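You operate a simulated robot arm through the tools that you are given. There is no shell and no other tool. Be economical: measure what you need, move in short steps, check, and stop when the job is done.

You are at the controls of a simulated robot arm. One attempt, no reset.

Task
File the report and switch off the printer, computer and monitor.
Fine: the report goes in the grey tray; fold the flap up.

It is judged by the outcome, as a careful person would: the job done as asked, and still so three seconds after it is handed in. It fails if anything else is knocked over, pushed out of place, dropped, spilled or broken. Flat cloth is picked up by pressing the open fingertips on it (5 to 10 N) and closing them slowly along it; thin cloth reads only 2 to 8 mm in the jaws.

Robot
A 7-joint arm with a two-finger parallel gripper on a trunk, on a base that drives. Base frame: it is fixed to the floor where the robot stands at the start and does not move with it; the origin is under the middle of the robot, x ahead of it, y to its left, z up. Lengths are in m, angles in rad, forces in N, time in s.
Its first joint turns from -2.007 to 2.007 rad. Places, roughly: computer [0.6, -0.4, 1.1]; computer power button [0.4, -0.4, 1]; eject button [0.4, -0.4, 1.2]; keyboard down key [0.5, -1, 0.9]; keyboard enter key [0.5, -0.9, 0.9]; keyboard new key [0.6, -0.8, 0.9]; keyboard page key [0.6, -1, 0.9]; keyboard print key [0.6, -0.9, 0.9]; keyboard rinse key [0.6, -0.8, 0.9]; keyboard run key [0.6, -0.7, 0.9]; keyboard save key [0.6, -0.9, 0.9]; keyboard stop key [0.6, -0.8, 0.9]; keyboard up key [0.5, -1, 0.9]; monitor [0.8, -0.9, 1.1]; monitor power button [0.7, -0.9, 1]; mouse wheel [0.3, -1.3, 0.9]. Payload 3.91 kg.
The TCP is the grasp point between the finger pads, 0.03 m short of the fingertips. In the tool frame z runs along the fingers and y along their closing line. The gripper opens to 0.11 m. The fingers are 0.02 m wide and 0.01 m thick; the gripper's body (0.048 by 0.112 m) begins 0.055 m behind the TCP.
Orientation is told as [roll, pitch, yaw] about the base's x, y, z axes, in that order, counted from this pose: with the fingers straight down and closing along the base's y, the tool's x points along the base's -x, its y along +y and its z along -z.

Tools
- The arm moves only by the tool drive_tool. Its argument "increments" is a list of rows, each an object of numbers (a shift or turn left out is 0, a gripper value left out holds the last): "hand": the gripper command, from -1 (fully open) to 1 (shut), values between in proportion; "x", "y", "z": the shift along the tool's x, y, z in m; "rx", "ry", "rz": the turn, a rotation vector about the tool's x, y, z in rad. In form: [{"hand": .., "x": .., "y": .., "z": .., "rx": .., "ry": .., "rz": ..}, ...]. A call has 1 to 12 rows; each row is the pose to reach, as a shift and turn from the pose commanded when the call began, along the tool's axes at that moment. Rows are played at 5 a second. More than 0.05 m and 0.15 rad between two rows, or a gripper value outside its range, and nothing of the call is played. Where a pose cannot be reached the arm comes as near as it can. A force on the tool above 40 N (or 10 N above the force at the start of the call, whichever is more), or a blocked arm, ends the call early, and 0.2 s more pass. Each finger travels about 0.108 m/s and halts on what it meets, pressing with about 38 N; the grip force reading is that of the motor and also rises with nothing between the fingers. The clock runs only during rows and for 0.2 s after the last one: add rows that repeat a pose to give the fingers time. It gives the time, the measured TCP pose, the force on the tool (base axes), the opening and the grip force at its end, in the units of the frame above (readings bear some noise), with the torque about the TCP (base axes, N m) and any sound that the robot's microphone picked up.
- Cameras (640 x 400 px; columns grow to the right, rows downward): "scene" is now at [0.0054, 0.1083, 1.6287]; the picture's right is [-0.41, -0.91, 0.00], its down [-0.65, 0.29, -0.70] and it looks along [0.64, -0.29, -0.71] (base axes); focal length 288 px, centre (320, 200). "wrist" rides on the gripper at [0.072, 0.017, -0.103] in the tool frame; the picture's right is [-0.23, 0.97, 0.00], its down [-0.76, -0.18, -0.62] and it looks along [-0.61, -0.14, 0.78] (tool axes); focal length 222 px, centre (320, 200).
- snapshot(camera): a new picture of that camera. It takes no simulated time.
- raise_lower(by): slides the trunk up (or, below 0, down) by that many m; the arm and the scene camera ride with it, the base frame stays. It gives what a move gives, with no picture.
- roll_base(legs): drives the robot by 1 to 6 legs, each [ahead, turn to the left] in m and rad, along the robot's own axes; the way and the turn of a leg run together, so that a leg with both is an arc; at most 1.5 m and 3.142 rad a leg. The arm and the cameras ride along, it lands a little off, and it stops where it bumps. It gives what a move gives.
- aim_head(pan, tilt): turns the head with the scene camera to pan (to the left, within 2.705 rad either way) and tilt (down, from -0.506 to 1.204), counted from straight ahead of the robot. It gives what a move gives.
- locate(camera, pixels): for up to 12 pixels [column, row] of the newest picture of that camera ("zoom" is the newest enlarged one), the place [x, y, z] in the base frame of the surface seen there, good to about 0.002 m, but the place of the scene camera against the robot may be out by one fixed shift of up to 0.025 m in any direction. It takes no simulated time.
- enlarge(camera, box): a new picture of the part [left, top, right, bottom] of that camera's present view, enlarged. It takes no simulated time.
- finish_job(): hands the job in; it is judged then, once.

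Keep the steps short. Do not move on a guess: measure, check each grasp and each placing, and mend mistakes. In all there are 80 turns and 52 pictures (those below and enlarged ones count). Leave the gripper open and the arm clear of the work at the hand-in unless told otherwise, and finish with a single line.

The tools are called after "Request:" by a JSON object that holds its "method" and its "body". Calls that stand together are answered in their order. drive_tool: Moves the arm, as the interface text tells. Its arguments: {"type":"object","properties":{"increments":{"type":"array"}},"required":["increments"]} The other tools are called the same way: raise_lower (by) slides the trunk up or down; roll_base (legs) drives the base; aim_head (pan, tilt) turns the head that bears the scene camera; snapshot (camera) takes a picture; locate (camera, pixels) gives the place of the surface under pixels of a picture; enlarge (camera, box) takes an enlarged picture of a part of a camera's view; finish_job () hands the job in.

At the start:

```text
clock: 0.0
tool_pos: [0.3421, -0.3224, 1.2373]
tcp_rot: [0.0, 0.002, -0.004]
contact_force: [0.1, 0.2, 0.1]
torque: [0.01, 0.03, 0.02]
width: 0.1099
grasp_force: 0.1
trunk travel left (down, up): [-0.725, 0.265]
robot x, y, heading: [-0.0037, -0.0015, -0.001]
head pan, tilt: [-0.424, 0.792]
```

scene: 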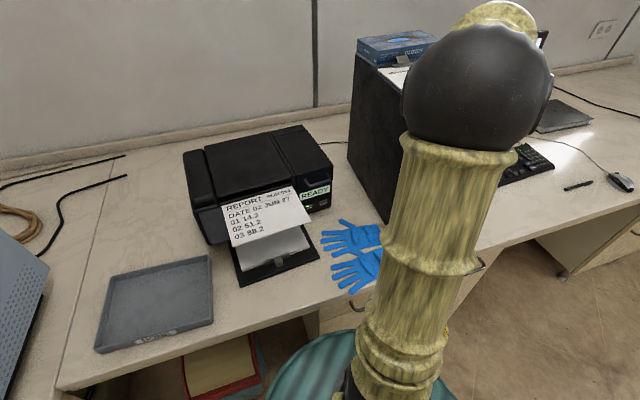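
wrist: 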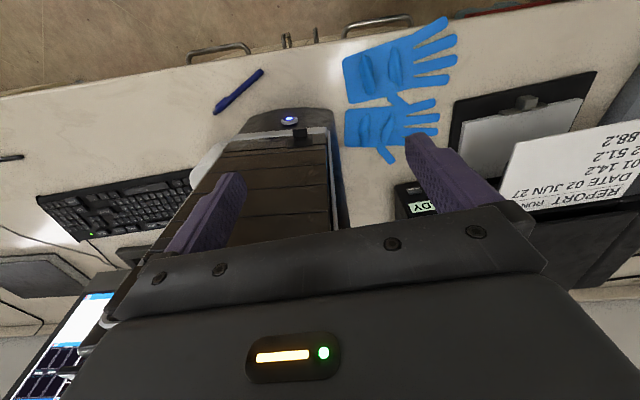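

I see the printer with a report sheet at about (265,215), the grey tray at (160,300) and the computer behind the arm. I'll enlarge the printer area and locate its key points.

Request:
{"method": "enlarge", "body": {"camera": "scene", "box": [90, 110, 390, 360]}}

Request:
{"method": "locate", "body": {"camera": "scene", "pixels": [[224, 208], [296, 186], [311, 222], [232, 246], [274, 245], [280, 262], [120, 280], [205, 257], [213, 322], [97, 352], [155, 300], [312, 202]]}}

Request:
{"method": "enlarge", "body": {"camera": "wrist", "box": [340, 60, 640, 250]}}

```text
1.60 times, centred on (240, 235) of scene
```

zoom: 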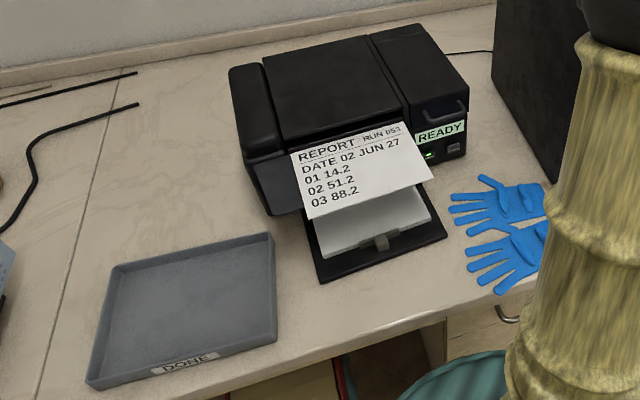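

```text
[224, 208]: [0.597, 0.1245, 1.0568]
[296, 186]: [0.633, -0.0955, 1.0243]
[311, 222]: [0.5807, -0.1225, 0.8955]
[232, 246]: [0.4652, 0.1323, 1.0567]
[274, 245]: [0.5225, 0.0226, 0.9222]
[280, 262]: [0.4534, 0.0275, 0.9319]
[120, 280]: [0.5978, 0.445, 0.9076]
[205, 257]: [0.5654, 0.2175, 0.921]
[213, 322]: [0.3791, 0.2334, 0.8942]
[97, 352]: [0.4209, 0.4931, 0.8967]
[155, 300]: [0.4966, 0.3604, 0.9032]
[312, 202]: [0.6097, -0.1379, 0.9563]
```

```text
2.11 times, centred on (490, 155) of wrist
```

zoom: 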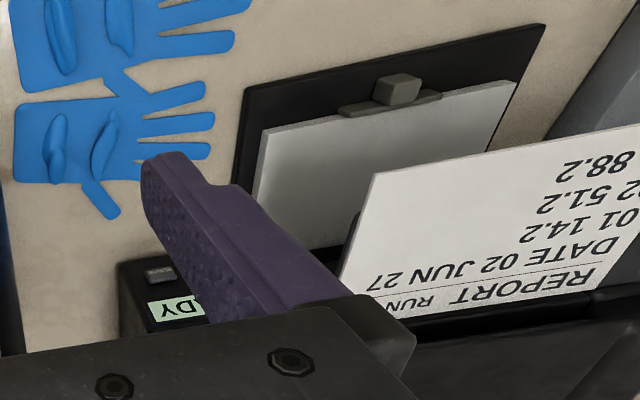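

The report lies sticking out of the printer at around z 1.05, and there's a black flap with a blank stack in front of it. Next I'll turn the head right to see the computer and the monitor.

Request:
{"method": "aim_head", "body": {"pan": -0.95, "tilt": 0.6}}

Request:
{"method": "snapshot", "body": {"camera": "scene"}}

Request:
{"method": "enlarge", "body": {"camera": "wrist", "box": [0, 60, 360, 400]}}

```text
clock: 0.9
tool_pos: [0.3434, -0.3228, 1.2376]
tcp_rot: [0.0, 0.0, -0.003]
contact_force: [0.0, 0.3, 0.5]
torque: [-0.02, 0.0, 0.02]
width: 0.1103
grasp_force: 0.0
trunk travel left (down, up): [-0.725, 0.265]
robot x, y, heading: [-0.001, -0.004, -0.003]
head pan, tilt: [-0.949, 0.6]
```

```text
47 pictures are left
```

scene: 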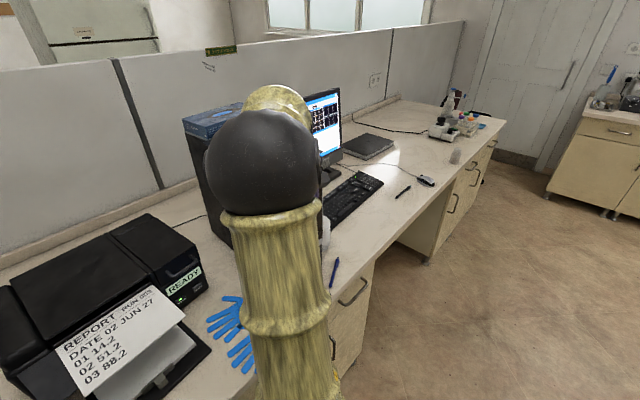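

```text
1.18 times, centred on (180, 230) of wrist
```

zoom: 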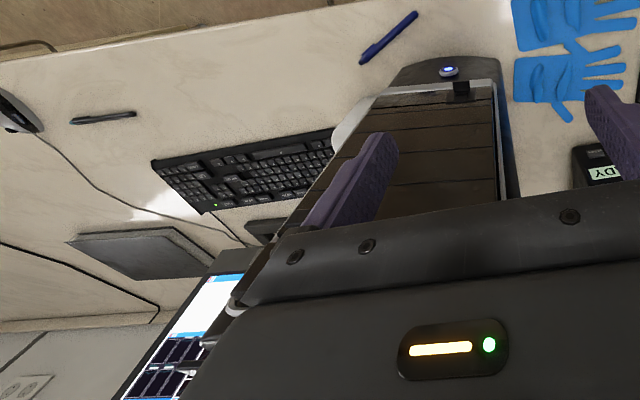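

The arm blocks the computer and monitor, so I'll do the report first. I'll locate sheet points in this picture, plus the wrist-view button at (288,120).

Request:
{"method": "locate", "body": {"camera": "scene", "pixels": [[62, 350], [100, 322], [148, 292], [182, 317], [140, 345], [90, 388], [120, 340], [165, 305], [180, 300], [202, 285], [182, 275]]}}

Request:
{"method": "locate", "body": {"camera": "wrist", "pixels": [[288, 120], [300, 133], [250, 145], [215, 180], [375, 150], [525, 105], [500, 140], [470, 110], [590, 160], [540, 150]]}}

```text
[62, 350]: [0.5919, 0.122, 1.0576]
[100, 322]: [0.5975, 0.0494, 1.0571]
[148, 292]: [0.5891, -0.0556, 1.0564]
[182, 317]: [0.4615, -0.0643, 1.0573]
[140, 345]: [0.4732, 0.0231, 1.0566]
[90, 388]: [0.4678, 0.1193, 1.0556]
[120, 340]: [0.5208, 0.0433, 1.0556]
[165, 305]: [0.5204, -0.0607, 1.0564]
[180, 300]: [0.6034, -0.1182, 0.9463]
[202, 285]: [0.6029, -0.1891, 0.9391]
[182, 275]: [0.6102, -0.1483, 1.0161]
```

```text
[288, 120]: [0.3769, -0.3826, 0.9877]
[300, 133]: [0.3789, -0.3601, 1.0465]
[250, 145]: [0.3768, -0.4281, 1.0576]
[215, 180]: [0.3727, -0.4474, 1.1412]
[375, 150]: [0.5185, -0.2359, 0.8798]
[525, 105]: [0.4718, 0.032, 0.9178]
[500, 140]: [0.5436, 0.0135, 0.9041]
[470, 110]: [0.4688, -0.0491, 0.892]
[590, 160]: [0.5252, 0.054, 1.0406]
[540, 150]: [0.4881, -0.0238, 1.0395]
```

The wrist camera puts the sheet at z≈1.04 and the table at 0.88, so scene z reads about 0.016 high. The sheet is horizontal and sticks out toward me, so I need the fingers pointing forward with vertical closing. I'll back the base away first to get room, then look down at what's around.

Request:
{"method": "roll_base", "body": {"legs": [[-0.25, 0]]}}

Request:
{"method": "aim_head", "body": {"pan": -0.1, "tilt": 0.75}}

Request:
{"method": "snapshot", "body": {"camera": "scene"}}

```text
clock: 2.8
tool_pos: [0.0907, -0.323, 1.2378]
tcp_rot: [0.0, 0.001, -0.004]
contact_force: [-0.1, -0.6, -0.2]
torque: [-0.03, -0.02, 0.0]
width: 0.11
grasp_force: 0.0
trunk travel left (down, up): [-0.725, 0.265]
robot x, y, heading: [-0.2569, 0.001, -0.004]
head pan, tilt: [-0.949, 0.6]
```

```text
clock: 4.0
tool_pos: [0.0908, -0.3224, 1.2399]
tcp_rot: [-0.001, 0.0, -0.006]
contact_force: [0.0, 1.0, -0.1]
torque: [0.03, 0.0, -0.01]
width: 0.1099
grasp_force: 0.2
trunk travel left (down, up): [-0.725, 0.265]
robot x, y, heading: [-0.2517, 0.0013, -0.001]
head pan, tilt: [-0.099, 0.75]
```

```text
45 pictures are left
```

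scene: 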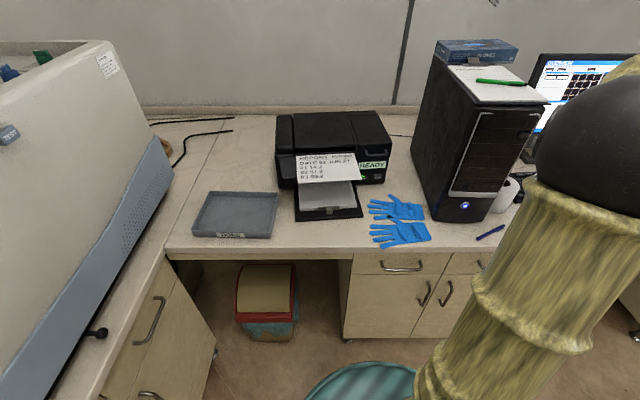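

The view is clear now, and the teal thing is the robot's own base. I'll enlarge the printer, and rotate the tool halfway to the forward pose while shifting left.

Request:
{"method": "enlarge", "body": {"camera": "scene", "box": [260, 100, 420, 230]}}

Request:
{"method": "drive_tool", "body": {"increments": [{"rx": 0.085, "ry": -0.085, "rz": -0.085, "y": 0.02}, {"rx": 0.17, "ry": -0.17, "rz": -0.17, "y": 0.05}, {"rx": 0.255, "ry": -0.255, "rz": -0.255, "y": 0.08}, {"rx": 0.34, "ry": -0.34, "rz": -0.34, "y": 0.11}, {"rx": 0.425, "ry": -0.425, "rz": -0.425, "y": 0.14}, {"rx": 0.51, "ry": -0.51, "rz": -0.51, "y": 0.17}, {"rx": 0.595, "ry": -0.595, "rz": -0.595, "y": 0.2}, {"rx": 0.605, "ry": -0.605, "rz": -0.605, "y": 0.2}]}}

```text
3.08 times, centred on (340, 165) of scene
```

zoom: 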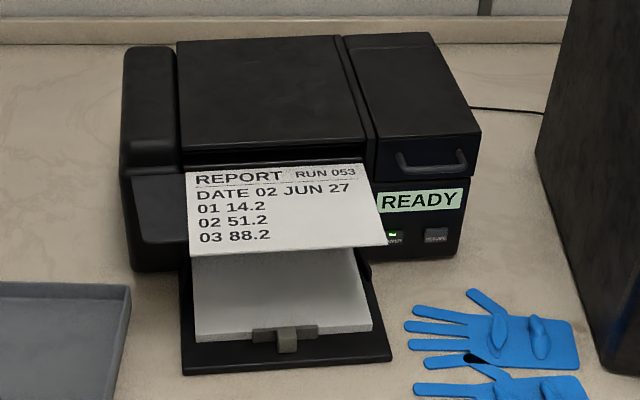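

```text
clock: 5.8
tool_pos: [0.114, -0.1378, 1.2166]
tcp_rot: [-0.786, -0.341, 0.778]
contact_force: [-0.8, 0.6, 0.3]
torque: [0.01, 0.0, 0.03]
width: 0.11
grasp_force: 0.0
out of reach, approached as far as the arm can: row 6, 7, 8
trunk travel left (down, up): [-0.725, 0.265]
robot x, y, heading: [-0.2491, -0.0007, 0.001]
head pan, tilt: [-0.099, 0.75]
```

The printer's POWER button is left of RESUME on the front face. The forward pose ran out of reach because the tool was too close to the body, so I'll move ahead and left while finishing the rotation.

Request:
{"method": "drive_tool", "body": {"increments": [{"x": -0.03, "y": 0.007, "z": 0.014}, {"x": -0.061, "y": 0.0135, "z": 0.0285}, {"x": -0.0915, "y": 0.02, "z": 0.043, "rx": 0.06, "ry": -0.06, "rz": -0.06}, {"x": -0.122, "y": 0.027, "z": 0.057, "rx": 0.13, "ry": -0.13, "rz": -0.13}, {"x": -0.153, "y": 0.034, "z": 0.071, "rx": 0.2, "ry": -0.2, "rz": -0.2}, {"x": -0.183, "y": 0.0405, "z": 0.0855, "rx": 0.28, "ry": -0.28, "rz": -0.28}, {"x": -0.214, "y": 0.047, "z": 0.1, "rx": 0.36, "ry": -0.36, "rz": -0.36}, {"x": -0.244, "y": 0.054, "z": 0.114, "rx": 0.44, "ry": -0.44, "rz": -0.44}, {"x": -0.244, "y": 0.054, "z": 0.114, "rx": 0.52, "ry": -0.52, "rz": -0.52}, {"x": -0.244, "y": 0.054, "z": 0.114, "rx": 0.6, "ry": -0.6, "rz": -0.6}, {"x": -0.244, "y": 0.054, "z": 0.114, "rx": 0.605, "ry": -0.605, "rz": -0.605}]}}

Request:
{"method": "snapshot", "body": {"camera": "wrist"}}

```text
clock: 8.2
tool_pos: [0.2788, 0.0435, 1.2594]
tcp_rot: [-1.571, 0.0, 1.566]
contact_force: [-0.2, 0.3, 0.1]
torque: [-0.01, 0.01, 0.02]
width: 0.1099
grasp_force: 0.1
out of reach, approached as far as the arm can: row 6, 7, 8, 9, 10, 11
trunk travel left (down, up): [-0.725, 0.265]
robot x, y, heading: [-0.2511, 0.0005, -0.001]
head pan, tilt: [-0.099, 0.75]
```

```text
43 pictures are left
```

wrist: 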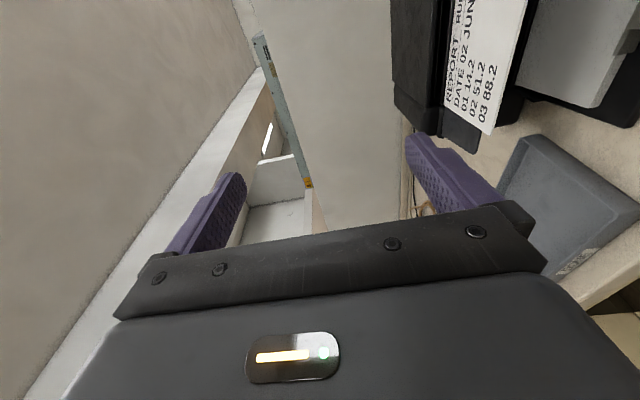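

The forward pose is reached at (0.279, 0.044, 1.259). I'll measure the sheet, flap and tray with the wrist camera, then lower the trunk by 0.215 so the fingers straddle the sheet's height.

Request:
{"method": "locate", "body": {"camera": "wrist", "pixels": [[475, 120], [487, 132], [505, 90], [520, 30], [465, 60], [448, 105], [540, 145], [600, 190], [635, 205], [570, 270], [615, 95], [600, 110]]}}

Request:
{"method": "raise_lower", "body": {"by": -0.215}}

Request:
{"method": "snapshot", "body": {"camera": "wrist"}}

```text
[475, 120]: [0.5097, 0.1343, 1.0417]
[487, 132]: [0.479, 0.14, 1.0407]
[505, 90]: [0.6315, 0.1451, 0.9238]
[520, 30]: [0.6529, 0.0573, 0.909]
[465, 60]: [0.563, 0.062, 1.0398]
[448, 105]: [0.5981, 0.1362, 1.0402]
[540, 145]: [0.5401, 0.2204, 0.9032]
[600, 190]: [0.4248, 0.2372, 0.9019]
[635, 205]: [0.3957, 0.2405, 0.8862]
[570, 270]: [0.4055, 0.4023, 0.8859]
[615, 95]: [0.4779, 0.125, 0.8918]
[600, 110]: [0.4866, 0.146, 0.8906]
```

```text
clock: 10.4
tool_pos: [0.2781, 0.0441, 1.0433]
tcp_rot: [-1.572, -0.001, 1.566]
contact_force: [-0.4, 0.2, -0.1]
torque: [0.0, 0.01, 0.05]
width: 0.1102
grasp_force: 0.1
trunk travel left (down, up): [-0.51, 0.48]
robot x, y, heading: [-0.252, 0.0011, -0.002]
head pan, tilt: [-0.099, 0.75]
```

```text
42 pictures are left
```

wrist: 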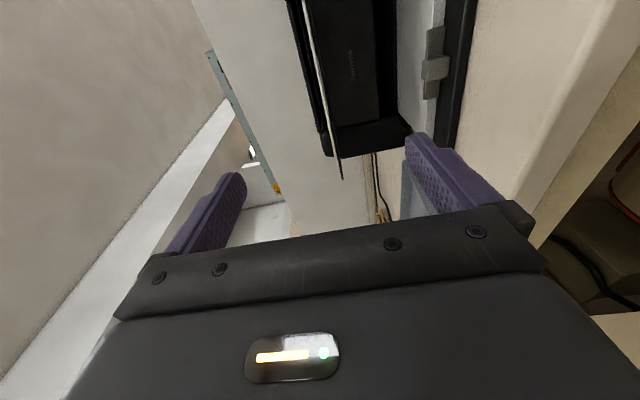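

The fingers are level with the sheet, which shows as the thin edge at (325,90). Its front edge is at x≈0.478, spanning y≈-0.04 to 0.14 at z 1.040. I'll drive the base ahead so the fingers straddle it.

Request:
{"method": "roll_base", "body": {"legs": [[0.17, 0]]}}

Request:
{"method": "snapshot", "body": {"camera": "wrist"}}

```text
clock: 11.9
tool_pos: [0.4482, 0.0425, 1.043]
tcp_rot: [-1.568, -0.001, 1.567]
contact_force: [-0.3, -0.3, 0.3]
torque: [0.01, 0.0, 0.01]
width: 0.11
grasp_force: 0.1
trunk travel left (down, up): [-0.51, 0.48]
robot x, y, heading: [-0.0852, 0.0005, -0.002]
head pan, tilt: [-0.099, 0.75]
```

```text
41 pictures are left
```

wrist: 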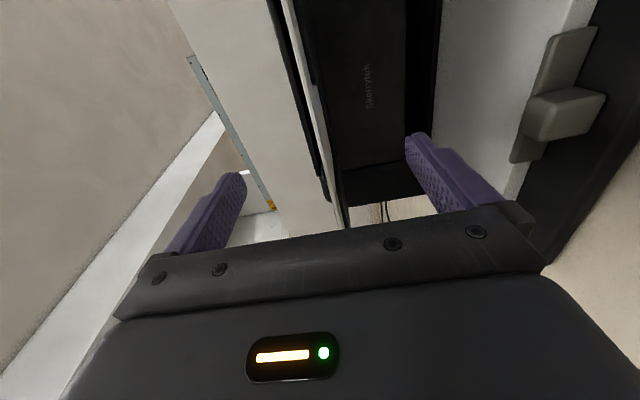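

The sheet runs between the fingers. I'll go 0.04 further in, drop 3 mm, and close.

Request:
{"method": "drive_tool", "body": {"increments": [{"z": 0.015, "y": 0.003}, {"z": 0.03, "y": 0.003}, {"z": 0.04, "y": 0.003}, {"z": 0.04, "y": 0.003}]}}

Request:
{"method": "drive_tool", "body": {"increments": [{"hand": -0.4}, {"hand": 0.2}, {"hand": 0.6}, {"hand": 0.8}, {"hand": 0.9}, {"hand": 1}, {"hand": 1}, {"hand": 1}]}}

Request:
{"method": "snapshot", "body": {"camera": "wrist"}}

```text
clock: 12.9
tool_pos: [0.4658, 0.0489, 1.0571]
tcp_rot: [-1.569, -0.001, 1.564]
contact_force: [0.1, -0.3, 0.6]
torque: [-0.02, -0.02, 0.07]
width: 0.11
grasp_force: 0.0
out of reach, approached as far as the arm can: row 1, 2, 3, 4
trunk travel left (down, up): [-0.51, 0.48]
robot x, y, heading: [-0.0828, 0.0019, -0.006]
head pan, tilt: [-0.099, 0.75]
```

```text
clock: 14.7
tool_pos: [0.4672, 0.0493, 1.0576]
tcp_rot: [-1.569, -0.001, 1.567]
contact_force: [0.5, 0.0, -0.1]
torque: [0.0, -0.02, -0.04]
width: 0.0017
grasp_force: 38.1
trunk travel left (down, up): [-0.51, 0.48]
robot x, y, heading: [-0.0859, 0.0051, -0.001]
head pan, tilt: [-0.099, 0.75]
```

```text
40 pictures are left
```

wrist: 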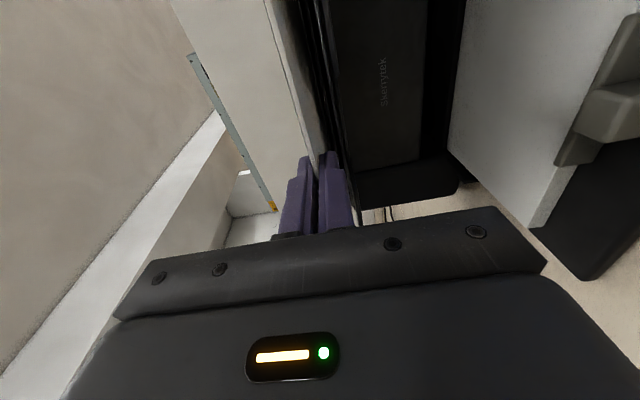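

The arm hit its reach limit and rose to z 1.057, so the grip may be poor (width 1.7 mm). I'll check with the scene camera.

Request:
{"method": "enlarge", "body": {"camera": "scene", "box": [220, 120, 480, 340]}}

```text
1.82 times, centred on (350, 230) of scene
```

zoom: 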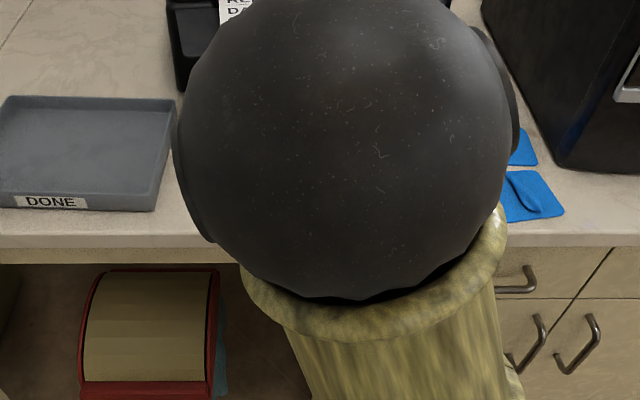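

The elbow blocks the view. The low and far pose is limited by the wrist bend, so a lower trunk with the arm raised should help. I'll open the fingers, back away, raise the tool, and see where the sheet is.

Request:
{"method": "drive_tool", "body": {"increments": [{"hand": 0.5}, {"hand": 0}, {"hand": -0.5}, {"hand": -1}, {"hand": -1}, {"hand": -1}]}}

Request:
{"method": "roll_base", "body": {"legs": [[-0.17, 0]]}}

Request:
{"method": "drive_tool", "body": {"increments": [{"y": -0.04}, {"y": -0.08}, {"y": -0.12}, {"y": -0.16}, {"y": -0.2}, {"y": -0.22}, {"y": -0.22}]}}

Request:
{"method": "snapshot", "body": {"camera": "wrist"}}

```text
clock: 16.1
tool_pos: [0.4663, 0.0477, 1.0567]
tcp_rot: [-1.568, 0.0, 1.567]
contact_force: [0.6, -0.2, -0.1]
torque: [0.01, 0.05, 0.01]
width: 0.1099
grasp_force: 0.1
trunk travel left (down, up): [-0.51, 0.48]
robot x, y, heading: [-0.0831, -0.0, -0.001]
head pan, tilt: [-0.099, 0.75]
```

```text
clock: 17.6
tool_pos: [0.2973, 0.0505, 1.056]
tcp_rot: [-1.568, -0.001, 1.567]
contact_force: [0.6, 0.6, -0.2]
torque: [0.0, 0.01, 0.02]
width: 0.11
grasp_force: 0.1
trunk travel left (down, up): [-0.51, 0.48]
robot x, y, heading: [-0.2525, 0.0001, -0.001]
head pan, tilt: [-0.099, 0.75]
```

```text
clock: 19.2
tool_pos: [0.2971, 0.0506, 1.2762]
tcp_rot: [-1.569, 0.002, 1.567]
contact_force: [-1.2, -0.3, 0.0]
torque: [-0.02, -0.01, 0.01]
width: 0.1098
grasp_force: 0.1
trunk travel left (down, up): [-0.51, 0.48]
robot x, y, heading: [-0.2506, -0.0016, 0.003]
head pan, tilt: [-0.099, 0.75]
```

```text
38 pictures are left
```

wrist: 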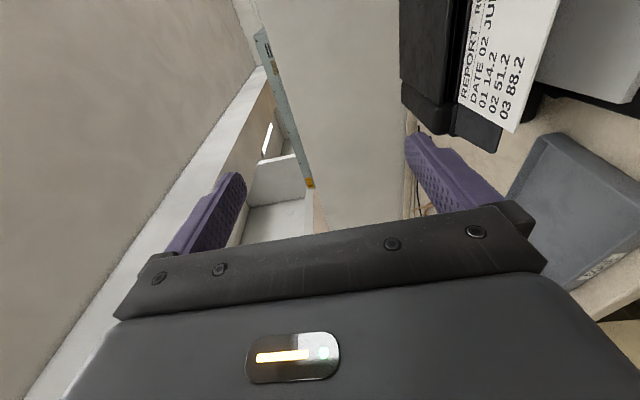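

That pose was reached cleanly. I'll re-measure the sheet at (515,130), (500,60) and (465,100), then lower the trunk by 0.236.

Request:
{"method": "locate", "body": {"camera": "wrist", "pixels": [[514, 128], [530, 85], [500, 70], [463, 98], [548, 35]]}}

Request:
{"method": "raise_lower", "body": {"by": -0.235}}

```text
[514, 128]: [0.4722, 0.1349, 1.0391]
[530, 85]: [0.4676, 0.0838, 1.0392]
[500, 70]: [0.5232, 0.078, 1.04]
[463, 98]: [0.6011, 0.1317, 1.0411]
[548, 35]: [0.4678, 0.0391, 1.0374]
```

```text
clock: 21.6
tool_pos: [0.2969, 0.051, 1.041]
tcp_rot: [-1.569, -0.001, 1.568]
contact_force: [0.2, -0.2, 0.3]
torque: [-0.02, 0.02, -0.04]
width: 0.1098
grasp_force: 0.1
trunk travel left (down, up): [-0.275, 0.715]
robot x, y, heading: [-0.2522, 0.0004, 0.0]
head pan, tilt: [-0.099, 0.75]
```

The sheet's front edge is still at x 0.466, z 1.040, and the TCP is at z 1.041. I'll drive in by 0.195.

Request:
{"method": "roll_base", "body": {"legs": [[0.195, 0]]}}

Request:
{"method": "drive_tool", "body": {"increments": [{"hand": -0.4}, {"hand": 0.2}, {"hand": 0.6}, {"hand": 0.8}, {"hand": 0.9}, {"hand": 1}, {"hand": 1}, {"hand": 1}]}}

Request:
{"method": "snapshot", "body": {"camera": "wrist"}}

```text
clock: 23.2
tool_pos: [0.4937, 0.0513, 1.0396]
tcp_rot: [-1.57, 0.0, 1.569]
contact_force: [-0.8, -0.7, 1.1]
torque: [-0.03, -0.03, 0.01]
width: 0.1099
grasp_force: 0.1
trunk travel left (down, up): [-0.275, 0.715]
robot x, y, heading: [-0.0554, 0.0029, 0.004]
head pan, tilt: [-0.099, 0.75]
```

```text
clock: 25.0
tool_pos: [0.4942, 0.0523, 1.04]
tcp_rot: [-1.569, 0.0, 1.568]
contact_force: [0.2, 0.8, -0.8]
torque: [0.02, 0.06, 0.01]
width: 0.0018
grasp_force: 38.1
trunk travel left (down, up): [-0.275, 0.715]
robot x, y, heading: [-0.0554, 0.0005, 0.002]
head pan, tilt: [-0.099, 0.75]
```

```text
37 pictures are left
```

wrist: 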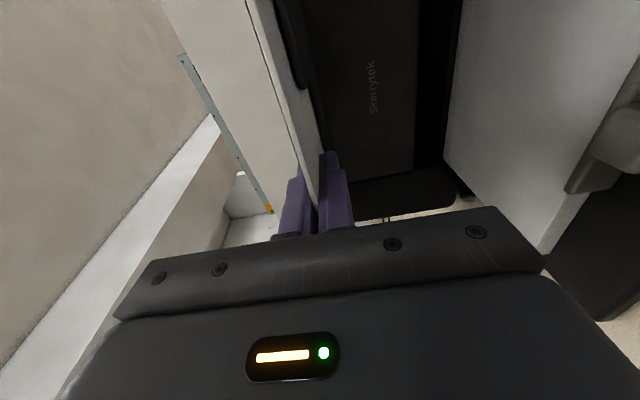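

The white sheet now runs between the closed fingers at (310,180). I'll pull straight back with the base.

Request:
{"method": "roll_base", "body": {"legs": [[-0.27, 0]]}}

Request:
{"method": "snapshot", "body": {"camera": "wrist"}}

Request:
{"method": "snapshot", "body": {"camera": "scene"}}

```text
clock: 26.9
tool_pos: [0.222, 0.051, 1.0406]
tcp_rot: [-1.57, 0.0, 1.57]
contact_force: [0.5, 0.5, -0.5]
torque: [-0.05, 0.04, -0.01]
width: 0.0021
grasp_force: 37.7
trunk travel left (down, up): [-0.275, 0.715]
robot x, y, heading: [-0.33, -0.0052, 0.005]
head pan, tilt: [-0.099, 0.75]
```

```text
36 pictures are left
```

wrist: 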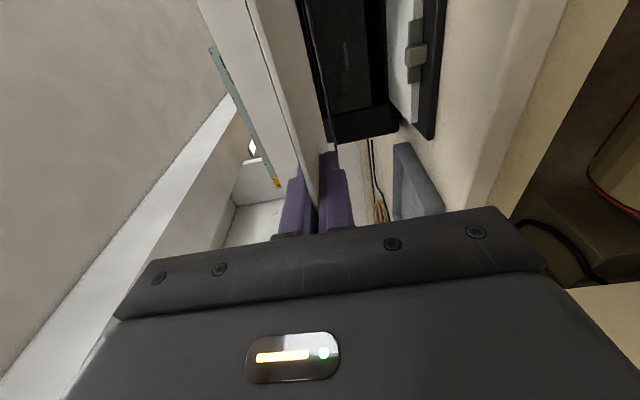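

```text
35 pictures are left
```

scene: 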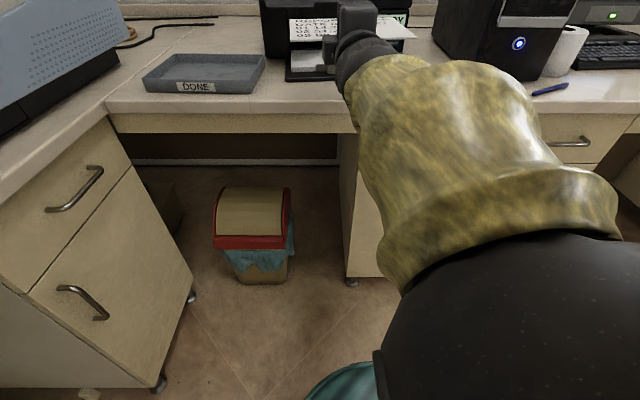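

The sheet is held. I'll tilt the head up to see it and how far it extends.

Request:
{"method": "aim_head", "body": {"pan": 0.1, "tilt": 0.5}}

Request:
{"method": "snapshot", "body": {"camera": "scene"}}

```text
clock: 27.7
tool_pos: [0.2205, 0.052, 1.0407]
tcp_rot: [-1.571, 0.001, 1.572]
contact_force: [-0.4, 0.4, -0.4]
torque: [-0.01, 0.03, -0.01]
width: 0.0019
grasp_force: 37.7
trunk travel left (down, up): [-0.275, 0.715]
robot x, y, heading: [-0.3251, 0.0011, 0.007]
head pan, tilt: [0.099, 0.499]
```

```text
34 pictures are left
```

scene: 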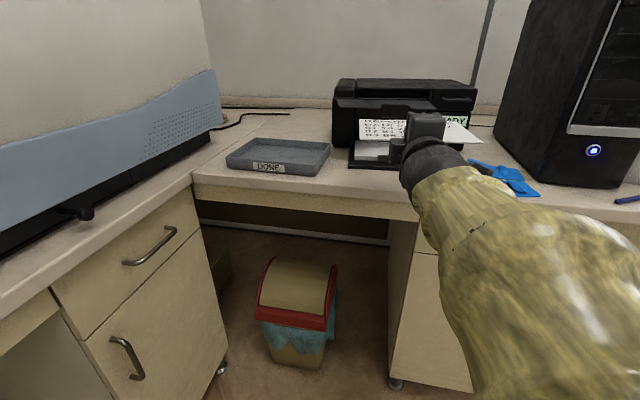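

The sheet is free of the printer and firmly held. I'll locate the sheet corners and the tray corners.

Request:
{"method": "locate", "body": {"camera": "scene", "pixels": [[362, 122], [360, 137], [400, 122], [475, 138], [460, 126], [228, 152], [228, 168], [330, 148], [317, 170], [253, 140], [280, 160], [240, 185]]}}

Request:
{"method": "enlarge", "body": {"camera": "scene", "box": [210, 90, 490, 210]}}

```text
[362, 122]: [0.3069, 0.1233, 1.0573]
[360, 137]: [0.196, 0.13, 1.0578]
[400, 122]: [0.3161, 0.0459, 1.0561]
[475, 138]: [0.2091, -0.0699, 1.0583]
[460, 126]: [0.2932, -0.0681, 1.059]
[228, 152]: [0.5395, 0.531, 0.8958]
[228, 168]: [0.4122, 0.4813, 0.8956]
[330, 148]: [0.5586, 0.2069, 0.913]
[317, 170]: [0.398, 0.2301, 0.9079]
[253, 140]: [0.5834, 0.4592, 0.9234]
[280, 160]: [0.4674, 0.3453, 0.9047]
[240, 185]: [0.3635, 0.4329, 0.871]
```

```text
2.29 times, centred on (350, 150) of scene
```

zoom: 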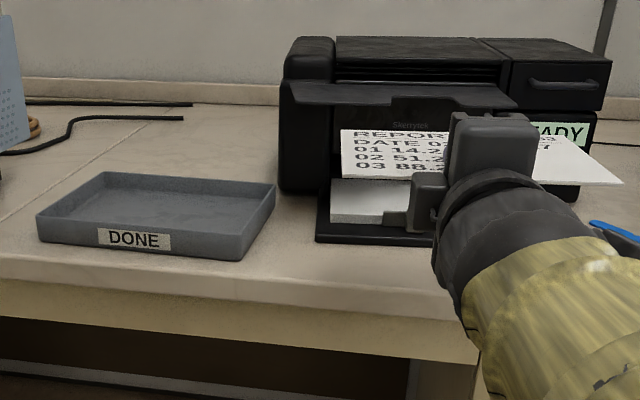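

In this view a second black plate shows above the sheet, so the flap question needs a closer look later. I'll measure the tray rim and sheet corners precisely in the zoom.

Request:
{"method": "locate", "body": {"camera": "zoom", "pixels": [[38, 216], [239, 247], [272, 186], [106, 174], [345, 174], [344, 134], [616, 181], [560, 140], [400, 90], [505, 105], [295, 85], [400, 225]]}}

```text
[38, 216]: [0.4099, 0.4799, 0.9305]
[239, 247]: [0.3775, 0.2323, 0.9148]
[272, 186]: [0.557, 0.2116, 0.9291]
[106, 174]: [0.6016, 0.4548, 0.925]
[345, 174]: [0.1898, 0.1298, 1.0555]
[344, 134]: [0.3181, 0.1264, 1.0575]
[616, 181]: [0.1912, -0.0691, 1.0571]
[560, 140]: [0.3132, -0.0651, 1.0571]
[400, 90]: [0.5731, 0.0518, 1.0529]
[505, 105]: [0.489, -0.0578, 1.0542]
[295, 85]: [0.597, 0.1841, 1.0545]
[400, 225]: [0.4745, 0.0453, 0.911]
```

The tray centre is (0.487, 0.345) with yaw ≈ -0.12, and its rim is at z≈0.914. The sheet centre is (0.254, 0.030), so I need about +0.315 sideways. I'll check the floor behind before manoeuvring.

Request:
{"method": "aim_head", "body": {"pan": 2.6, "tilt": 0.5}}

Request:
{"method": "snapshot", "body": {"camera": "scene"}}

```text
clock: 30.0
tool_pos: [0.2196, 0.0519, 1.0398]
tcp_rot: [-1.57, -0.003, 1.571]
contact_force: [-0.8, 0.0, -0.4]
torque: [0.01, 0.05, -0.02]
width: 0.0018
grasp_force: 37.9
trunk travel left (down, up): [-0.275, 0.715]
robot x, y, heading: [-0.3261, -0.0024, 0.0]
head pan, tilt: [2.601, 0.499]
```

```text
32 pictures are left
```

scene: 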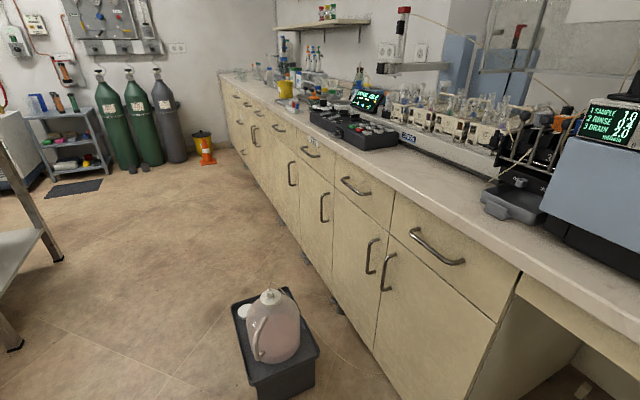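

There's a jug on a box near the left bench. I'll locate it and the bench edge.

Request:
{"method": "locate", "body": {"camera": "scene", "pixels": [[260, 385], [310, 350], [240, 310], [245, 370], [520, 268], [480, 130], [30, 260], [215, 330], [540, 215], [600, 220]]}}

```text
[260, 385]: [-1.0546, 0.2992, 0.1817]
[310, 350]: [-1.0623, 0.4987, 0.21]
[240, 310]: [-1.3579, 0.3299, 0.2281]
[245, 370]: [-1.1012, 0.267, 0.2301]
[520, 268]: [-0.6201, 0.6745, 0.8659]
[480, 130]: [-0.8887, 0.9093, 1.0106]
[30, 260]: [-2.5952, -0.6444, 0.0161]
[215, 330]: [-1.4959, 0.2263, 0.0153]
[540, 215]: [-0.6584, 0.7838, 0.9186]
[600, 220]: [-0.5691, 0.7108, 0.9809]
```

The left bench edge (y≈0.66) and the jug box limit where the base can go, so I'll try shifting sideways with the arm. +y is tool -x. The air at z 1.04 here is clear.

Request:
{"method": "drive_tool", "body": {"increments": [{"x": -0.03}, {"x": -0.07}, {"x": -0.11}, {"x": -0.15}, {"x": -0.18}, {"x": -0.2}, {"x": -0.2}]}}

Request:
{"method": "aim_head", "body": {"pan": 0.2, "tilt": 0.55}}

```text
clock: 31.6
tool_pos: [0.2197, 0.2505, 1.0408]
tcp_rot: [-1.569, 0.0, 1.569]
contact_force: [1.1, 0.5, -1.0]
torque: [0.01, 0.04, -0.04]
width: 0.0021
grasp_force: 38.0
trunk travel left (down, up): [-0.275, 0.715]
robot x, y, heading: [-0.3242, -0.0022, 0.003]
head pan, tilt: [2.601, 0.499]
```

```text
clock: 33.8
tool_pos: [0.2189, 0.2509, 1.0406]
tcp_rot: [-1.569, 0.0, 1.571]
contact_force: [0.9, -0.5, 0.6]
torque: [0.01, 0.02, 0.02]
width: 0.0019
grasp_force: 38.3
trunk travel left (down, up): [-0.275, 0.715]
robot x, y, heading: [-0.3245, -0.0009, 0.007]
head pan, tilt: [0.201, 0.55]
```

The arm handles the lateral shift. Next I'll go 0.121 more to the left, with yaw -0.12 and the nose tilted down 0.6 rad, so the sheet's far edge enters the tray first.

Request:
{"method": "drive_tool", "body": {"increments": [{"x": -0.025, "rx": -0.1, "ry": 0.02, "rz": 0.001}, {"x": -0.05, "rx": -0.2, "ry": 0.04, "rz": 0.004}, {"x": -0.075, "rx": -0.3, "ry": 0.06, "rz": 0.009}, {"x": -0.1, "rx": -0.4, "ry": 0.08, "rz": 0.016}, {"x": -0.121, "rx": -0.5, "ry": 0.1, "rz": 0.025}, {"x": -0.121, "rx": -0.6, "ry": 0.12, "rz": 0.036}, {"x": -0.121, "rx": -0.6, "ry": 0.12, "rz": 0.036}]}}

Request:
{"method": "snapshot", "body": {"camera": "scene"}}

```text
clock: 35.4
tool_pos: [0.145, 0.3243, 0.8813]
tcp_rot: [-1.064, -0.046, 1.446]
contact_force: [-0.6, 0.0, 0.0]
torque: [0.0, 0.05, -0.02]
width: 0.0017
grasp_force: 37.7
out of reach, approached as far as the arm can: row 1, 2, 3, 4, 5, 6, 7
trunk travel left (down, up): [-0.275, 0.715]
robot x, y, heading: [-0.3257, -0.0022, 0.003]
head pan, tilt: [0.201, 0.55]
```

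```text
31 pictures are left
```

scene: 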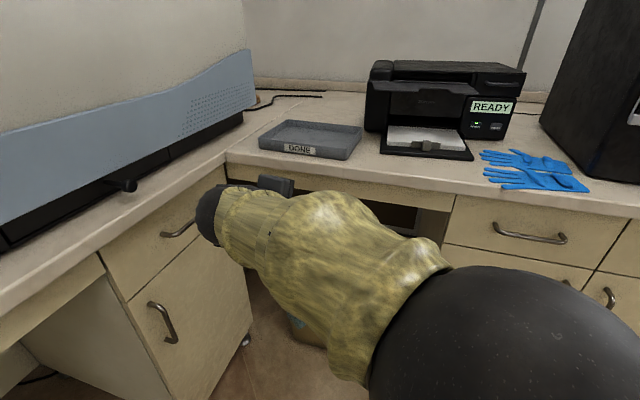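

The tilt pulled the arm down to z 0.88 because the trunk is low for a tilted tool. I'll raise the trunk by 0.17 and try the remaining tilt and shift from there.

Request:
{"method": "raise_lower", "body": {"by": 0.17}}

Request:
{"method": "drive_tool", "body": {"increments": [{"x": -0.02}, {"x": -0.04}, {"x": -0.048}, {"x": -0.048}]}}

Request:
{"method": "snapshot", "body": {"camera": "scene"}}

```text
clock: 37.3
tool_pos: [0.1471, 0.3245, 1.0512]
tcp_rot: [-1.064, -0.047, 1.445]
contact_force: [1.2, -0.6, -0.7]
torque: [0.0, 0.01, 0.03]
width: 0.0019
grasp_force: 38.0
trunk travel left (down, up): [-0.445, 0.545]
robot x, y, heading: [-0.3301, -0.0006, 0.008]
head pan, tilt: [0.201, 0.55]
```

```text
clock: 38.3
tool_pos: [0.1421, 0.3603, 1.0451]
tcp_rot: [-1.074, -0.051, 1.444]
contact_force: [1.2, -0.2, 0.4]
torque: [-0.01, 0.01, 0.02]
width: 0.002
grasp_force: 37.8
out of reach, approached as far as the arm can: row 1, 2, 3, 4
trunk travel left (down, up): [-0.445, 0.545]
robot x, y, heading: [-0.3282, 0.001, 0.005]
head pan, tilt: [0.201, 0.55]
```

```text
30 pictures are left
```

scene: 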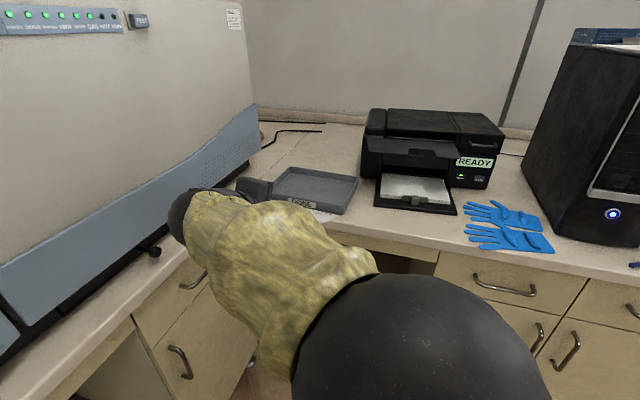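

The pose is now (0.142, 0.360, 1.045) with a 0.5 rad tilt and the right yaw. The tray needs about 0.325 ahead and 0.012 left. I'll check clearance to the left machine and find the sheet with the wrist view.

Request:
{"method": "locate", "body": {"camera": "scene", "pixels": [[250, 140], [160, 235], [90, 300], [230, 190], [175, 215], [250, 185], [275, 190], [355, 180], [340, 212], [290, 170]]}}

Request:
{"method": "snapshot", "body": {"camera": "wrist"}}

```text
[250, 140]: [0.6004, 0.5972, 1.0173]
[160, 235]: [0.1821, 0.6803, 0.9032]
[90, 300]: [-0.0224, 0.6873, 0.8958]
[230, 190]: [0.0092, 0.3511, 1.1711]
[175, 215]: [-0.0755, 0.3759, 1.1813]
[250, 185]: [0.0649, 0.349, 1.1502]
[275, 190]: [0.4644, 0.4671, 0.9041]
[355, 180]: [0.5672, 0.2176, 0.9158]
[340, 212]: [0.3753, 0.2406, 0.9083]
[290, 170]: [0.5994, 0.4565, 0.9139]
```

```text
29 pictures are left
```

wrist: 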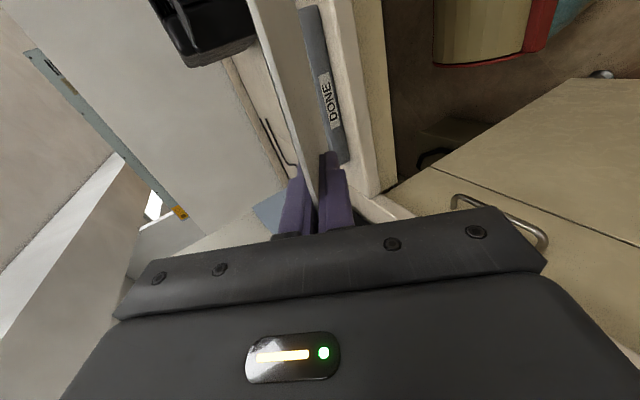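

The sheet is still held, with the tray right ahead (label at (328,100)). The machine is at y≥0.6, so it's clear. I'll drive over the tray.

Request:
{"method": "roll_base", "body": {"legs": [[0, 0.036], [0.325, 0], [0, -0.036]]}}

Request:
{"method": "snapshot", "body": {"camera": "scene"}}

Request:
{"method": "snapshot", "body": {"camera": "wrist"}}

```text
clock: 41.2
tool_pos: [0.4651, 0.3735, 1.046]
tcp_rot: [-1.075, -0.051, 1.447]
contact_force: [1.0, 0.5, 0.0]
torque: [0.04, 0.02, -0.01]
width: 0.002
grasp_force: 38.2
trunk travel left (down, up): [-0.445, 0.545]
robot x, y, heading: [-0.0058, 0.0114, -0.001]
head pan, tilt: [0.201, 0.55]
```

```text
28 pictures are left
```

scene: 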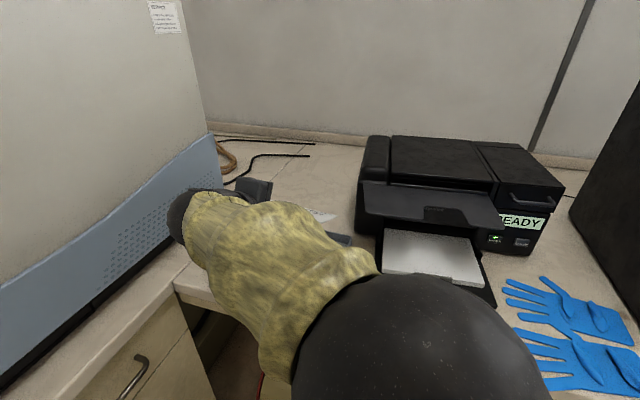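

```text
27 pictures are left
```

wrist: 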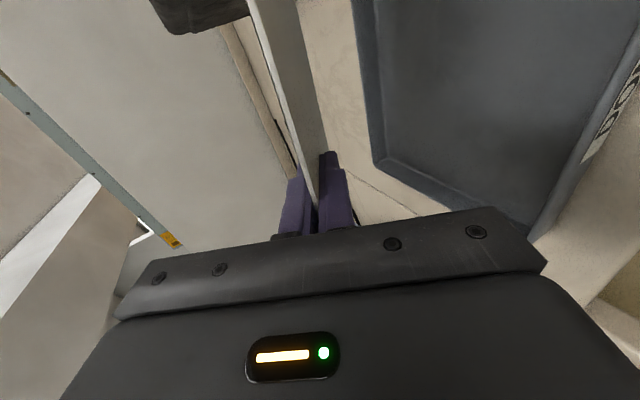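

I'm above the tray. I'll verify the tray corners and the sheet with the wrist camera.

Request:
{"method": "locate", "body": {"camera": "wrist", "pixels": [[374, 158], [390, 158], [365, 60], [530, 220], [495, 200], [450, 100], [372, 20], [590, 150], [275, 40], [310, 130]]}}

```text
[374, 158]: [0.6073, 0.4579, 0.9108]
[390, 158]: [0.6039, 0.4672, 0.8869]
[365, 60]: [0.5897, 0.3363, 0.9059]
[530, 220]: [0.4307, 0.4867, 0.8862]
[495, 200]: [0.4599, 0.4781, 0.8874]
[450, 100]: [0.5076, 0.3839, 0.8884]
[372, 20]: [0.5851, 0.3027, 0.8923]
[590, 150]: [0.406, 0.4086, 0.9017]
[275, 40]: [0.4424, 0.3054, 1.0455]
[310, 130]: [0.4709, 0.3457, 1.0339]
```

Tray floor is z 0.888, and the interior runs x≈0.402–0.588 at y 0.37. I'll go 0.015 further ahead, then lower the trunk by 0.095 so the far edge sits just above the floor.

Request:
{"method": "roll_base", "body": {"legs": [[0.015, 0]]}}

Request:
{"method": "raise_lower", "body": {"by": -0.095}}

Request:
{"method": "snapshot", "body": {"camera": "wrist"}}

```text
clock: 42.0
tool_pos: [0.4798, 0.3743, 1.0447]
tcp_rot: [-1.074, -0.052, 1.447]
contact_force: [-0.3, 0.0, -0.1]
torque: [0.0, -0.01, 0.01]
width: 0.0019
grasp_force: 38.3
trunk travel left (down, up): [-0.445, 0.545]
robot x, y, heading: [0.0097, 0.0135, 0.005]
head pan, tilt: [0.201, 0.55]
```

```text
clock: 43.2
tool_pos: [0.4789, 0.3738, 0.9515]
tcp_rot: [-1.074, -0.05, 1.447]
contact_force: [-0.4, 0.3, 5.2]
torque: [-0.64, -0.47, 0.03]
width: 0.0019
grasp_force: 38.1
trunk travel left (down, up): [-0.35, 0.64]
robot x, y, heading: [0.0114, 0.01, 0.005]
head pan, tilt: [0.201, 0.55]
```

```text
26 pictures are left
```

wrist: 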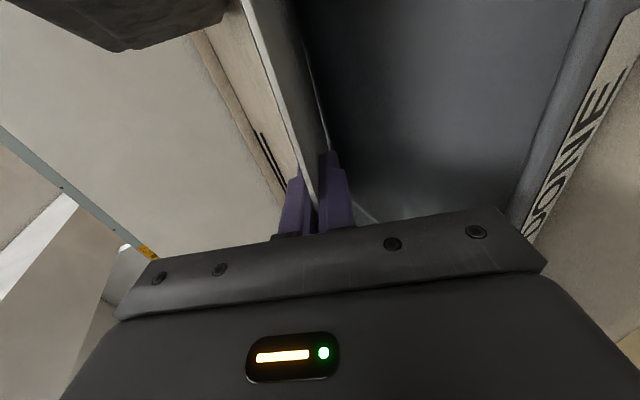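

A 5 N contact reads at the sheet's far-right corner, which is about the tray floor height. Now I'll open the fingers partially.

Request:
{"method": "drive_tool", "body": {"increments": [{"hand": 0.8}, {"hand": 0.6}, {"hand": 0.5}, {"hand": 0.5}, {"hand": 0.5}]}}

Request:
{"method": "snapshot", "body": {"camera": "wrist"}}

```text
clock: 44.5
tool_pos: [0.4803, 0.3755, 0.9509]
tcp_rot: [-1.075, -0.052, 1.449]
contact_force: [0.2, 0.9, -0.1]
torque: [-0.04, -0.02, 0.01]
width: 0.0272
grasp_force: 0.0
trunk travel left (down, up): [-0.35, 0.64]
robot x, y, heading: [0.0105, 0.0119, 0.003]
head pan, tilt: [0.201, 0.55]
```

```text
25 pictures are left
```

wrist: 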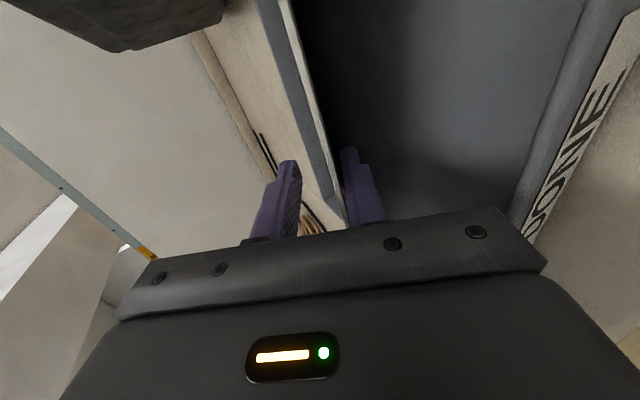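

The sheet's front rests on the lower finger with its far edge on the tray floor. I'll retract along the finger axis.

Request:
{"method": "drive_tool", "body": {"increments": [{"z": -0.02}, {"z": -0.045}, {"z": -0.07}, {"z": -0.09}, {"z": -0.1}, {"z": -0.1}]}}

Request:
{"method": "snapshot", "body": {"camera": "wrist"}}

```text
clock: 45.9
tool_pos: [0.3916, 0.3839, 0.9979]
tcp_rot: [-1.077, -0.055, 1.446]
contact_force: [0.3, 0.9, 0.3]
torque: [0.03, 0.01, -0.01]
width: 0.0279
grasp_force: 0.0
trunk travel left (down, up): [-0.35, 0.64]
robot x, y, heading: [0.0128, 0.0107, 0.008]
head pan, tilt: [0.201, 0.55]
```

```text
24 pictures are left
```

wrist: 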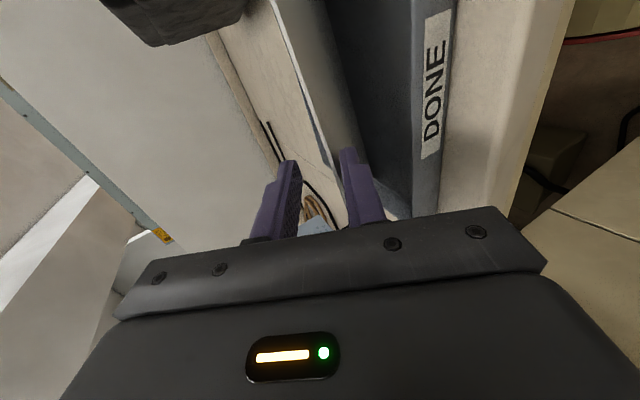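

A light strip still lies by the lower finger at (335,130), so the sheet may have been dragged. I'll measure.

Request:
{"method": "locate", "body": {"camera": "wrist", "pixels": [[320, 60], [335, 110], [345, 140], [320, 140], [300, 60], [290, 20], [305, 90], [330, 30], [360, 60], [380, 120]]}}

Request:
{"method": "enlarge", "body": {"camera": "wrist", "box": [200, 0, 480, 240]}}

```text
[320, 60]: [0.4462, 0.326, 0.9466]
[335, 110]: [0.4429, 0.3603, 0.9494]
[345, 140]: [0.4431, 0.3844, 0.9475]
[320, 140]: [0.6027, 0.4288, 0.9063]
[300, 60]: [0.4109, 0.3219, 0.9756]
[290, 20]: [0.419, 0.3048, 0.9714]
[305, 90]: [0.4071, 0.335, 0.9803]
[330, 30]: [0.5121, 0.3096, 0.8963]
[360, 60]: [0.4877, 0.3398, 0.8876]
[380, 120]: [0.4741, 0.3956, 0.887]
```

```text
1.67 times, centred on (340, 120) of wrist
```

zoom: 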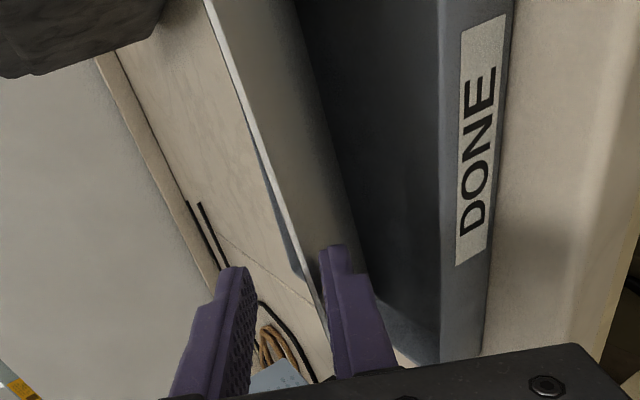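

The sheet was dragged back and now overlaps only the last 1 cm of the lower finger (front edge x≈0.41). I'll re-grip it there, which will make the next release slide less, then move ahead 0.05 and lower.

Request:
{"method": "drive_tool", "body": {"increments": [{"hand": 0.7}, {"hand": 0.85}, {"hand": 1}, {"hand": 1}, {"hand": 1}]}}

Request:
{"method": "snapshot", "body": {"camera": "wrist"}}

```text
clock: 47.0
tool_pos: [0.3913, 0.385, 0.9983]
tcp_rot: [-1.077, -0.054, 1.448]
contact_force: [-0.9, -0.4, -0.1]
torque: [0.03, 0.02, 0.0]
width: 0.0014
grasp_force: 38.1
trunk travel left (down, up): [-0.35, 0.64]
robot x, y, heading: [0.0101, 0.0133, 0.004]
head pan, tilt: [0.201, 0.55]
```

```text
22 pictures are left
```

wrist: 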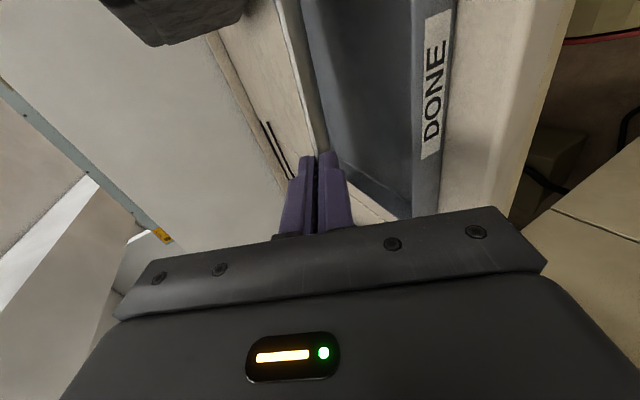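

The sheet seems to have left the fingers. I'll lift the trunk by 0.1 and look.

Request:
{"method": "raise_lower", "body": {"by": 0.15}}

Request:
{"method": "snapshot", "body": {"camera": "wrist"}}

```text
clock: 48.8
tool_pos: [0.392, 0.3834, 1.1486]
tcp_rot: [-1.077, -0.052, 1.446]
contact_force: [0.2, 0.6, -2.1]
torque: [0.0, 0.04, 0.02]
width: 0.0015
grasp_force: 37.8
trunk travel left (down, up): [-0.5, 0.49]
robot x, y, heading: [0.0089, 0.0144, 0.009]
head pan, tilt: [0.201, 0.55]
```

```text
21 pictures are left
```

wrist: 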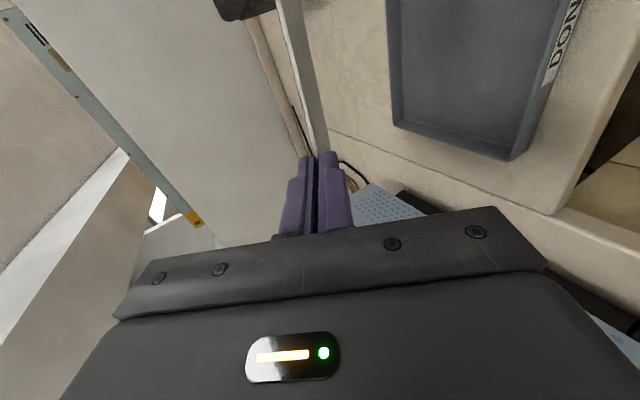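

The sheet is still held (strip at (305,60)). I'll measure its position relative to the fingers.

Request:
{"method": "locate", "body": {"camera": "wrist", "pixels": [[288, 10], [296, 10], [300, 60], [312, 90], [318, 130], [308, 60], [400, 115], [540, 130], [490, 152], [310, 120]]}}

Request:
{"method": "enlarge", "body": {"camera": "wrist", "box": [240, 0, 400, 240]}}

```text
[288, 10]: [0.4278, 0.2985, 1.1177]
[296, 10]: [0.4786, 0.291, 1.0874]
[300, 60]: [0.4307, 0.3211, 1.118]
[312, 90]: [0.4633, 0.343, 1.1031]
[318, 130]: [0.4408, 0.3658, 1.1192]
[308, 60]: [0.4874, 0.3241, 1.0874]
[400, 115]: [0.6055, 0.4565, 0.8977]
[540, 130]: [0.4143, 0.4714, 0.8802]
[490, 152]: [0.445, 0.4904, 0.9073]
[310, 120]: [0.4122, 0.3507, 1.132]
```

```text
1.67 times, centred on (320, 120) of wrist
```

zoom: 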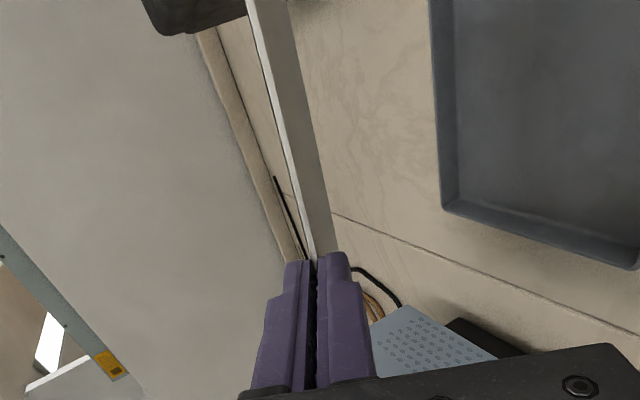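

The overlap on the fingertips is about 8 mm (front edge x≈0.41, z≈1.135). I'll go ahead by 0.048, then lower by 0.182 to bring the far edge to the floor.

Request:
{"method": "roll_base", "body": {"legs": [[0.048, 0]]}}

Request:
{"method": "raise_lower", "body": {"by": -0.182}}

Request:
{"method": "snapshot", "body": {"camera": "wrist"}}

```text
clock: 49.7
tool_pos: [0.4394, 0.3854, 1.1477]
tcp_rot: [-1.077, -0.055, 1.448]
contact_force: [0.3, 1.6, -0.3]
torque: [0.0, 0.04, -0.03]
width: 0.0013
grasp_force: 37.9
trunk travel left (down, up): [-0.5, 0.49]
robot x, y, heading: [0.0593, 0.0137, 0.008]
head pan, tilt: [0.201, 0.55]
```

```text
clock: 51.7
tool_pos: [0.4387, 0.3831, 0.9664]
tcp_rot: [-1.077, -0.054, 1.448]
contact_force: [0.2, 0.3, 2.9]
torque: [-0.2, -0.33, 0.13]
width: 0.0016
grasp_force: 37.7
trunk travel left (down, up): [-0.318, 0.672]
robot x, y, heading: [0.0614, 0.0131, 0.001]
head pan, tilt: [0.201, 0.55]
```

```text
19 pictures are left
```

wrist: 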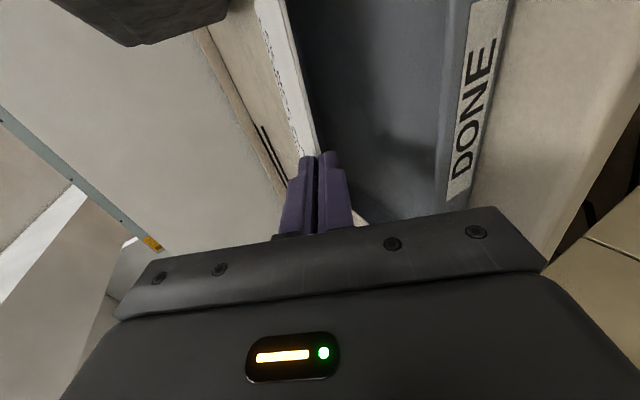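

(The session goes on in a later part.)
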